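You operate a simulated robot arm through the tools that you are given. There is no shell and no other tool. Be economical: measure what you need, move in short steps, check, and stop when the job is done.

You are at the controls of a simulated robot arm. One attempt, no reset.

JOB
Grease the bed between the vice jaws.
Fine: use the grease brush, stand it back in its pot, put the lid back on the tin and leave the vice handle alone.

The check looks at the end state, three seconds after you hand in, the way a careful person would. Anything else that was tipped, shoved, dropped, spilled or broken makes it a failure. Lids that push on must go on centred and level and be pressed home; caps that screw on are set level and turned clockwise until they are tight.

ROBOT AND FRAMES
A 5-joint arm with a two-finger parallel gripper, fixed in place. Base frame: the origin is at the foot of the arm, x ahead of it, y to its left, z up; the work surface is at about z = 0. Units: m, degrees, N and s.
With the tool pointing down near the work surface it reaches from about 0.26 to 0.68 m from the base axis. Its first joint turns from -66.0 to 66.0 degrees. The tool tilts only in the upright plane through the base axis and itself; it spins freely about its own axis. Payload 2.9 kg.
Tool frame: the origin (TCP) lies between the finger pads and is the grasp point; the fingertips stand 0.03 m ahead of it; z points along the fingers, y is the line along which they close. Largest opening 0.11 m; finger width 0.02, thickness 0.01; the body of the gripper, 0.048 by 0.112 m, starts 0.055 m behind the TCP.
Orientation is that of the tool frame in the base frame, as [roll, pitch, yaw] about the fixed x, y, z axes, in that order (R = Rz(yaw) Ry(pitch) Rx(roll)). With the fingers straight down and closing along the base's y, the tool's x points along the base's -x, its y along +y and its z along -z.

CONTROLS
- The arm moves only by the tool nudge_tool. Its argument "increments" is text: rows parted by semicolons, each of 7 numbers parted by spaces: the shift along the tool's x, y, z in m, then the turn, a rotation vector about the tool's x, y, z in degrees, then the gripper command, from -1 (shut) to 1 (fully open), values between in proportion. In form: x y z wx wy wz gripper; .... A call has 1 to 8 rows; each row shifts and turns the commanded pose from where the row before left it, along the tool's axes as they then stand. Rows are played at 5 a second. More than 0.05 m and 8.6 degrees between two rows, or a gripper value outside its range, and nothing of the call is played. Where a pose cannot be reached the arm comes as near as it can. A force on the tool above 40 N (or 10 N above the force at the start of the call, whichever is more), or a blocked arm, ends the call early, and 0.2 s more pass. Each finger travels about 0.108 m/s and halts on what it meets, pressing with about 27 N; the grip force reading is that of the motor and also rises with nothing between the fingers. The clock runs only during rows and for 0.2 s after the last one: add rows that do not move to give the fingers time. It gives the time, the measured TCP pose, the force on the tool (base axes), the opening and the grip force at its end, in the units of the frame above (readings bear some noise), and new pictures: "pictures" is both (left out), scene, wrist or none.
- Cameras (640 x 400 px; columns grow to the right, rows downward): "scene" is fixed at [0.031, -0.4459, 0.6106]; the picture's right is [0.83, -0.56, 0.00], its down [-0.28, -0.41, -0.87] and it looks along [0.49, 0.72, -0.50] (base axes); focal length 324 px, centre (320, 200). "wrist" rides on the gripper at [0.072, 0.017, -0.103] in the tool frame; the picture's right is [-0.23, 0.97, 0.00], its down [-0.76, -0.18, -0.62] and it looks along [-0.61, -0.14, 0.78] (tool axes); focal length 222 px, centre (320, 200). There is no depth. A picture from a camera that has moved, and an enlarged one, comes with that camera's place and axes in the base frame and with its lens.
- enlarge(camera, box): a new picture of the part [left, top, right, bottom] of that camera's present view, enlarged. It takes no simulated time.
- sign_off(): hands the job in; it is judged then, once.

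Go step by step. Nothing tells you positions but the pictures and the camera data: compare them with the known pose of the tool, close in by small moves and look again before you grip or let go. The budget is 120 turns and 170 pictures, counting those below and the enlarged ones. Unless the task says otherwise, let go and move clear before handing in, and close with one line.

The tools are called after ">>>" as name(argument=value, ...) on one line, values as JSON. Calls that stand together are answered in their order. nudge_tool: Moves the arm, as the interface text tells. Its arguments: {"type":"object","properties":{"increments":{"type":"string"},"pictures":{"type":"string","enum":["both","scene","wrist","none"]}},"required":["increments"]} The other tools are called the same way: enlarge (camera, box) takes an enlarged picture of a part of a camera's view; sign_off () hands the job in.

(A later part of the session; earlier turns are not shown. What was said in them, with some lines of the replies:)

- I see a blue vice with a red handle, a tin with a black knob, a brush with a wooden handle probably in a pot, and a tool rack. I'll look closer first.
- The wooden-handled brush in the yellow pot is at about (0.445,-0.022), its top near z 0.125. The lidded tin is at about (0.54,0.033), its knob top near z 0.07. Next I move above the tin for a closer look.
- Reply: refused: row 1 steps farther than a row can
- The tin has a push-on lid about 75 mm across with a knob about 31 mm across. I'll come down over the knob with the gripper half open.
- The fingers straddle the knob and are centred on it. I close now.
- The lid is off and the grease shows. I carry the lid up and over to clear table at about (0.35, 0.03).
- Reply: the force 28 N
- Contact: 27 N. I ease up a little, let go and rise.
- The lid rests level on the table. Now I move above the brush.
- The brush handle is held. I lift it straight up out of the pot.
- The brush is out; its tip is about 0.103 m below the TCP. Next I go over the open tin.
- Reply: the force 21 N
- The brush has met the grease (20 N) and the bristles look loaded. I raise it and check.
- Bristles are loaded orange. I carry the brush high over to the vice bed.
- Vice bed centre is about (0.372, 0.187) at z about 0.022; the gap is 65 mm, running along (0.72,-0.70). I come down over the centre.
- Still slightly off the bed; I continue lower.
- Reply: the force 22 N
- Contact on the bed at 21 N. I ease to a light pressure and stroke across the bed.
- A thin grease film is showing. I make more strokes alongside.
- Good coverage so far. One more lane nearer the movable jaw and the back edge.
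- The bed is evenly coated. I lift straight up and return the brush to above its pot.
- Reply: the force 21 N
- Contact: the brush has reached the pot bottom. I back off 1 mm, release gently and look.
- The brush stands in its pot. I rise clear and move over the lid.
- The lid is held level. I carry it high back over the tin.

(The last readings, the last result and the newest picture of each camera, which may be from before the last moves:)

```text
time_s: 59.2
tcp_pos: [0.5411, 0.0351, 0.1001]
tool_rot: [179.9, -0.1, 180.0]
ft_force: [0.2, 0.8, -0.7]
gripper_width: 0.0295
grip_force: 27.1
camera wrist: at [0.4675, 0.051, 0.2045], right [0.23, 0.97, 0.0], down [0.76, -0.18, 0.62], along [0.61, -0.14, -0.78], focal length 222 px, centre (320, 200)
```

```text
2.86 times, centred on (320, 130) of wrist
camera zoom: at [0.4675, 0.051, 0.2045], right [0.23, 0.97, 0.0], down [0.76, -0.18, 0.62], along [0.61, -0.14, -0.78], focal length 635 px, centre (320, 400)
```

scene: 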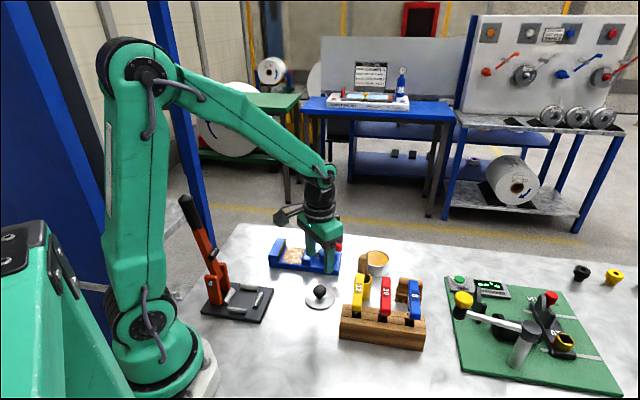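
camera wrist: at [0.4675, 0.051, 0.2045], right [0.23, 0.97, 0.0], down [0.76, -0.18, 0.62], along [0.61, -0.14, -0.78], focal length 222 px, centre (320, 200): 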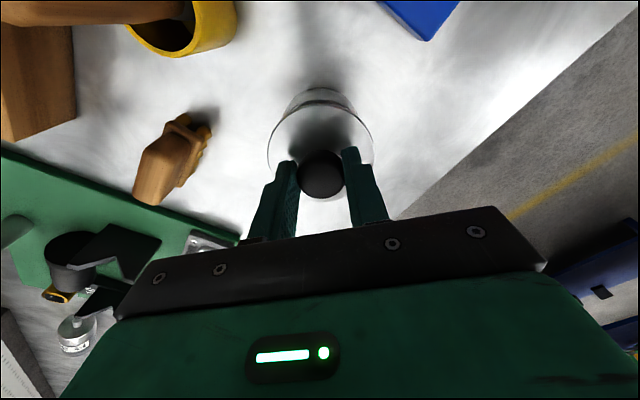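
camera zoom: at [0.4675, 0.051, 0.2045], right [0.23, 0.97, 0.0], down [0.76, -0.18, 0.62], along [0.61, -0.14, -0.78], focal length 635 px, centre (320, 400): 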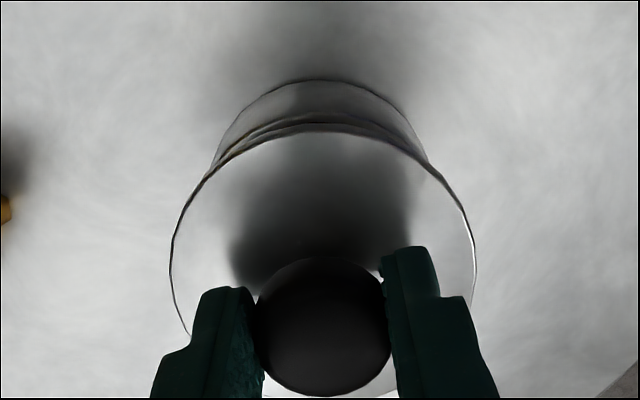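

This view matches the lift-off picture to within a pixel. I lower the lid onto the tin.

>>> nudge_tool(increments="0 0 0.006 0 0 0 -1; 0 0 0.005 0 0 0 -1; 0 0 0.003 0 0 0 -1; 0 0 0.002 0 0 0 -1; 0 0 0 0 0 0 -1", pictures="none")

>>> enlarge(camera="scene", box=[340, 220, 420, 290])

>>> enlarge(camera="wrist", box=[250, 60, 390, 200])

```text
time_s: 60.4
tcp_pos: [0.5405, 0.0335, 0.084]
tool_rot: [179.9, 0.0, 179.9]
ft_force: [0.1, 0.2, 0.3]
gripper_width: 0.0298
grip_force: 26.7
```

```text
5.71 times, centred on (380, 255) of scene
camera zoom: at [0.031, -0.4459, 0.6106], right [0.83, -0.56, 0.0], down [-0.28, -0.41, -0.87], along [0.49, 0.72, -0.5], focal length 1850 px, centre (-23, -114)
```

zoom: 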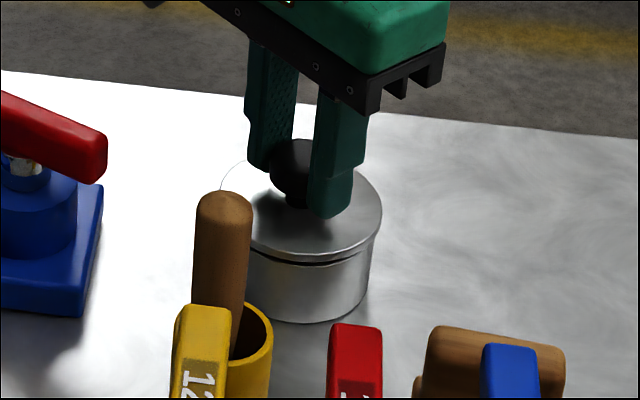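

```text
2.86 times, centred on (320, 130) of wrist
camera zoom: at [0.4677, 0.0507, 0.1881], right [0.23, 0.97, 0.0], down [0.76, -0.18, 0.62], along [0.61, -0.14, -0.78], focal length 635 px, centre (320, 400)
```

zoom: 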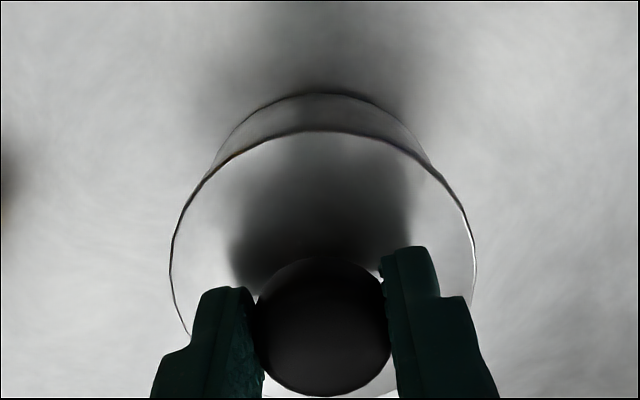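

>>> nudge_tool(increments="0 0 0.001 0 0 0 -1; 0 0 0.001 0 0 0 -1; 0 0 0.001 0 0 0 -1; 0 0 0 0 0 0 -1", pictures="none")

>>> enlarge(camera="scene", box=[340, 220, 420, 290])

```text
time_s: 61.4
tcp_pos: [0.5399, 0.0329, 0.0799]
tool_rot: [180.0, 0.0, 180.0]
ft_force: [-0.2, -0.2, -0.2]
gripper_width: 0.0298
grip_force: 26.7
```

```text
5.71 times, centred on (380, 255) of scene
camera zoom: at [0.031, -0.4459, 0.6106], right [0.83, -0.56, 0.0], down [-0.28, -0.41, -0.87], along [0.49, 0.72, -0.5], focal length 1850 px, centre (-23, -114)
```

zoom: 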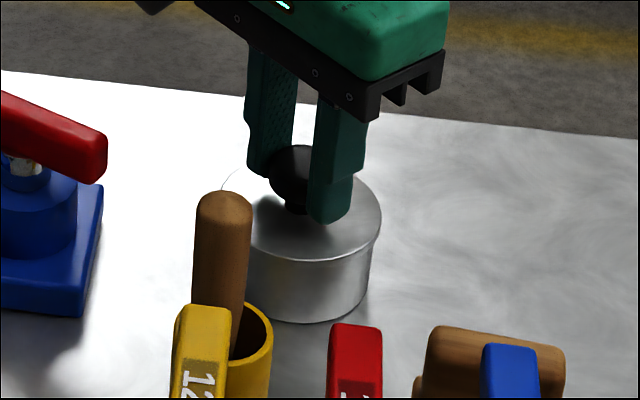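

>>> nudge_tool(increments="0 0 0.001 0 0 0 -1; 0 0 0.001 0 0 0 -1; 0 0 0 0 0 0 -1", pictures="none")

>>> enlarge(camera="scene", box=[350, 235, 410, 285])

```text
time_s: 62.2
tcp_pos: [0.54, 0.033, 0.0782]
tool_rot: [-180.0, 0.0, 180.0]
ft_force: [0.3, -0.3, -0.7]
gripper_width: 0.0296
grip_force: 26.9
```

```text
8.00 times, centred on (380, 260) of scene
camera zoom: at [0.031, -0.4459, 0.6106], right [0.83, -0.56, 0.0], down [-0.28, -0.41, -0.87], along [0.49, 0.72, -0.5], focal length 2591 px, centre (-160, -280)
```

zoom: 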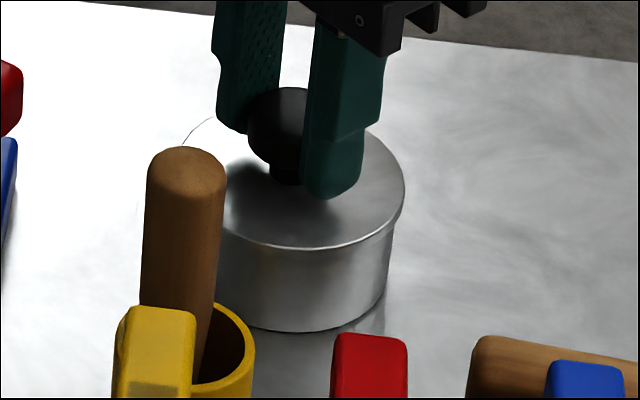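

>>> nudge_tool(increments="0 0 0.001 0 0 0 -1; 0 0 0.001 0 0 0 -1; 0 0 0 0 0 0 -1", pictures="none")

>>> enlarge(camera="scene", box=[350, 235, 410, 285])

```text
time_s: 63.0
tcp_pos: [0.5415, 0.0323, 0.0782]
tool_rot: [-180.0, 0.1, -180.0]
ft_force: [-10.1, -4.5, 25.9]
gripper_width: 0.0296
grip_force: 27.0
```

```text
8.00 times, centred on (380, 260) of scene
camera zoom: at [0.0308, -0.4459, 0.6106], right [0.83, -0.56, 0.0], down [-0.28, -0.41, -0.87], along [0.49, 0.72, -0.5], focal length 2591 px, centre (-160, -280)
```

zoom: 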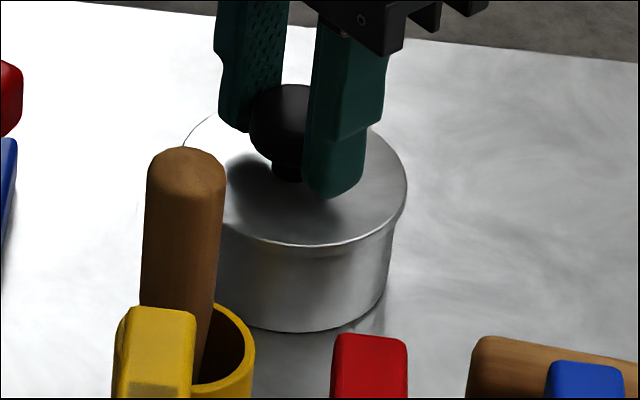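

>>> enlarge(camera="scene", box=[340, 235, 420, 295])

>>> enlarge(camera="wrist", box=[250, 60, 390, 200])

```text
6.67 times, centred on (380, 265) of scene
camera zoom: at [0.0308, -0.4459, 0.6106], right [0.83, -0.56, 0.0], down [-0.28, -0.41, -0.87], along [0.49, 0.72, -0.5], focal length 2159 px, centre (-80, -233)
```

zoom: 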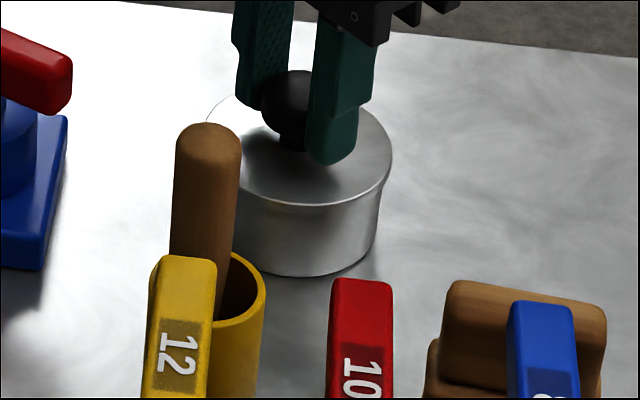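

```text
2.86 times, centred on (320, 130) of wrist
camera zoom: at [0.4679, 0.0505, 0.1829], right [0.23, 0.97, 0.0], down [0.76, -0.18, 0.63], along [0.61, -0.14, -0.78], focal length 635 px, centre (320, 400)
```

zoom: 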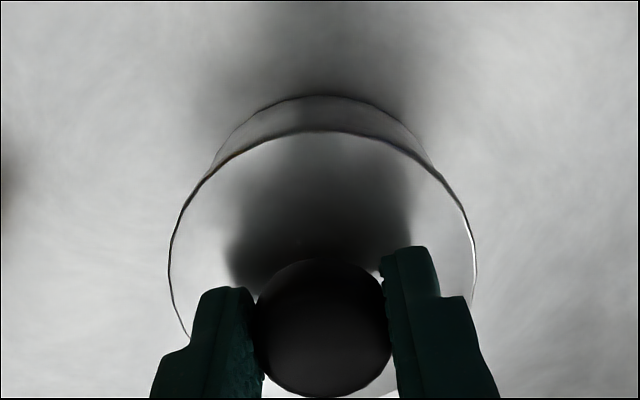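

The lid's position matches its original seated one. I relieve the side load a little and press slightly more.

>>> nudge_tool(increments="0.0008 -0.0004 0 0 0 0 -1; 0 0 0.0005 0 0 0 -1; 0 0 0 0 0 0 -1", pictures="none")

```text
time_s: 63.8
tcp_pos: [0.54, 0.0325, 0.0783]
tool_rot: [-180.0, 0.3, -180.0]
ft_force: [4.1, -6.3, 26.6]
gripper_width: 0.0297
grip_force: 26.7
```

>>> nudge_tool(increments="-0.0003 -0.0004 0 0 0 0 -1; 0 0 0.0006 0 0 0 -1; 0 0 0 0 0 0 -1; 0 0 -0.001 0 0 0 -1; 0 0 -0.0006 0 0 0 -1; 0 0 0 0 0 0 -0.4; 0 0 0 0 0 0 0; 0 0 0 0 0 0 0.1", pictures="none")

>>> nudge_tool(increments="0 0 -0.02 0 0 0 0.1; 0 0 -0.03 0 0 0 0.1; 0 0 0 0 0 0 -0.4; 0 0 0 0 0 0 -1; 0 0 0 0 0 0 -1", pictures="wrist")

>>> enlarge(camera="scene", box=[340, 235, 420, 295])

>>> enlarge(camera="wrist", box=[250, 60, 390, 200])

```text
time_s: 65.6
tcp_pos: [0.5391, 0.0333, 0.0775]
tool_rot: [179.9, 0.0, 180.0]
ft_force: [-0.1, -0.7, -0.4]
gripper_width: 0.0607
grip_force: 0.0
```

```text
time_s: 66.8
tcp_pos: [0.5411, 0.0328, 0.1289]
tool_rot: [179.9, 0.0, 180.0]
ft_force: [0.0, 0.0, 0.4]
gripper_width: 0.0
grip_force: 27.1
camera wrist: at [0.4687, 0.0501, 0.2327], right [0.23, 0.97, 0.0], down [0.76, -0.18, 0.62], along [0.61, -0.14, -0.78], focal length 222 px, centre (320, 200)
```

wrist: 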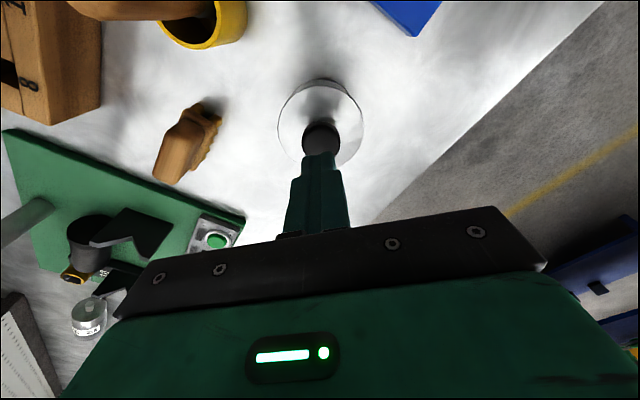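

```text
6.67 times, centred on (380, 265) of scene
camera zoom: at [0.031, -0.4459, 0.6106], right [0.83, -0.56, 0.0], down [-0.28, -0.41, -0.87], along [0.49, 0.72, -0.5], focal length 2159 px, centre (-80, -233)
```

zoom: 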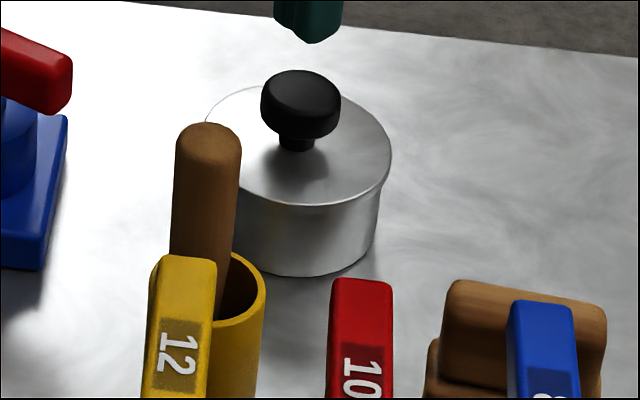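

```text
2.86 times, centred on (320, 130) of wrist
camera zoom: at [0.4687, 0.0501, 0.2327], right [0.23, 0.97, 0.0], down [0.76, -0.18, 0.62], along [0.61, -0.14, -0.78], focal length 635 px, centre (320, 400)
```

zoom: 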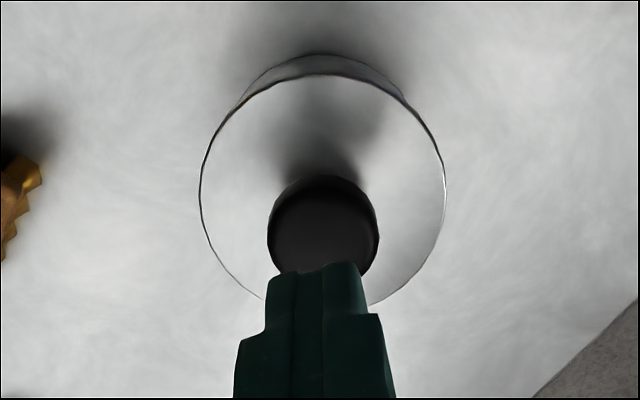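

The lid looks seated as before. To be sure it is home, I press its knob from above with closed fingers.

>>> nudge_tool(increments="0.0015 0.0015 0.015 0 0 0 -1; 0 0 0.011 0 0 0 -1; 0 0 0.002 0 0 0 -1; 0 0 0.001 0 0 0 -1; 0 0 0.001 0 0 0 -1; 0 0 0 0 0 0 -1", pictures="none")

```text
time_s: 68.2
tcp_pos: [0.5375, 0.0338, 0.0979]
tool_rot: [179.9, 0.0, -179.9]
ft_force: [1.0, 0.2, -0.2]
gripper_width: 0.0002
grip_force: 27.5
```

>>> nudge_tool(increments="0 0 0.001 0 0 0 -1; 0 0 0.001 0 0 0 -1; 0 0 0.001 0 0 0 -1; 0 0 0.001 0 0 0 -1; 0 0 0 0 0 0 -1", pictures="none")

>>> enlarge(camera="scene", box=[340, 235, 420, 295])

```text
time_s: 69.3
tcp_pos: [0.5386, 0.0342, 0.0971]
tool_rot: [180.0, 0.1, 179.9]
ft_force: [-2.7, -0.3, 6.1]
gripper_width: 0.0
grip_force: 26.9
stopped in row 5: the force on the tool passed its limit (the readings are from after the stop); the commanded pose is now the measured one
```

```text
6.67 times, centred on (380, 265) of scene
camera zoom: at [0.031, -0.4459, 0.6106], right [0.83, -0.56, 0.0], down [-0.28, -0.41, -0.87], along [0.49, 0.72, -0.5], focal length 2159 px, centre (-80, -233)
```

zoom: 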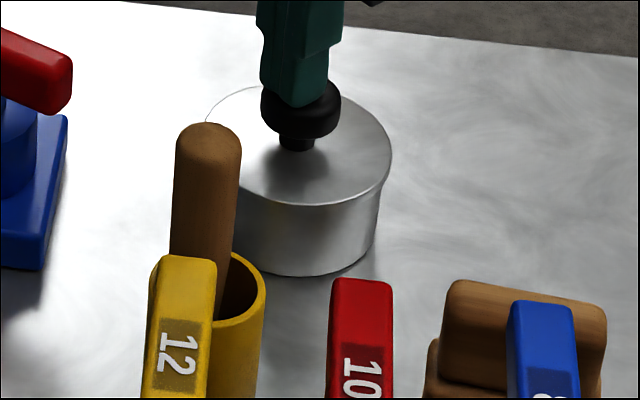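

Pressed past 40 N with the knob top at z about 0.067, so the lid is home. I rise clear and check everything.

>>> nudge_tool(increments="0 0 -0.01 0 0 0 -1; 0 0 -0.04 0 0 0 -1; 0 0 -0.045 0 0 0 -1; 0 0 -0.045 0 0 0 -1; 0 0 -0.045 0 0 0 0; 0 0 0 0 0 0 0")

>>> enlarge(camera="scene", box=[250, 220, 450, 360])

>>> enlarge(camera="scene", box=[340, 235, 420, 295])

```text
time_s: 70.7
tcp_pos: [0.5365, 0.0347, 0.2826]
tool_rot: [-180.0, 0.1, 180.0]
ft_force: [0.4, -0.2, 0.9]
gripper_width: 0.0549
grip_force: 0.0
camera wrist: at [0.4651, 0.0522, 0.3859], right [0.23, 0.97, 0.0], down [0.76, -0.18, 0.63], along [0.61, -0.14, -0.78], focal length 222 px, centre (320, 200)
```

scene: 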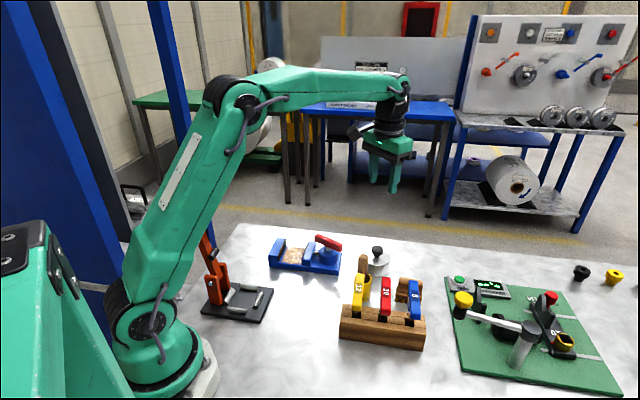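
wrist: 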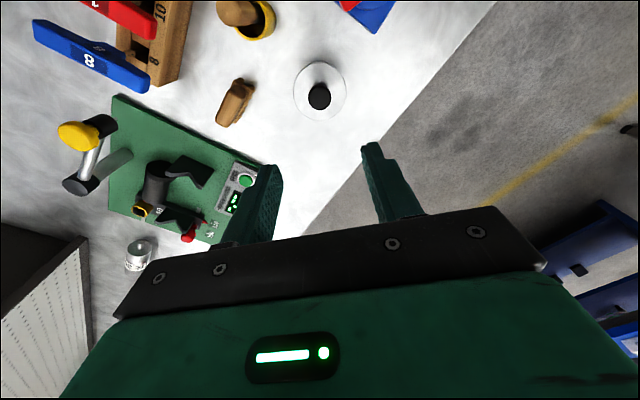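

```text
2.86 times, centred on (350, 290) of scene
camera zoom: at [0.031, -0.4459, 0.6106], right [0.83, -0.56, 0.0], down [-0.28, -0.41, -0.87], along [0.49, 0.72, -0.5], focal length 925 px, centre (234, -57)
```

zoom: 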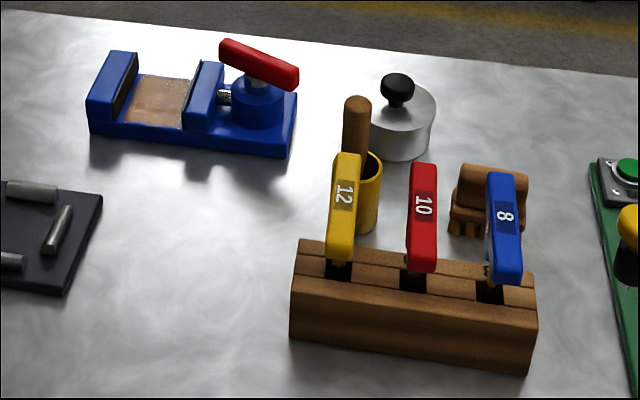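

```text
6.67 times, centred on (380, 265) of scene
camera zoom: at [0.031, -0.4459, 0.6106], right [0.83, -0.56, 0.0], down [-0.28, -0.41, -0.87], along [0.49, 0.72, -0.5], focal length 2159 px, centre (-80, -233)
```

zoom: 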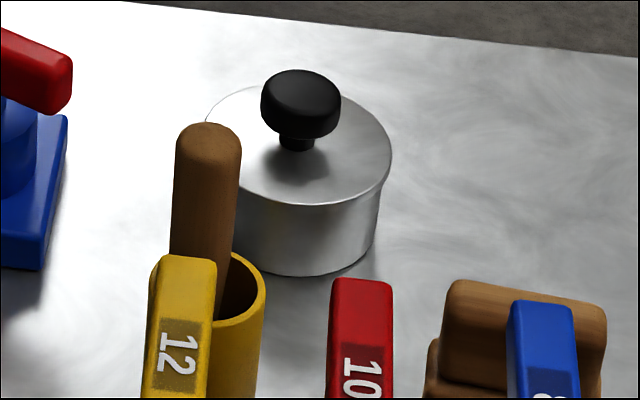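

The bed is coated, the brush stands in its pot and the lid sits level and home. The vice, its handle and everything else look just as at the start, so I hand in.

>>> sign_off()

```text
The job is handed in.
```

The bed between the vice jaws is greased, the brush is standing back in its pot, the lid is pressed home on the tin, and I never touched the vice handle.
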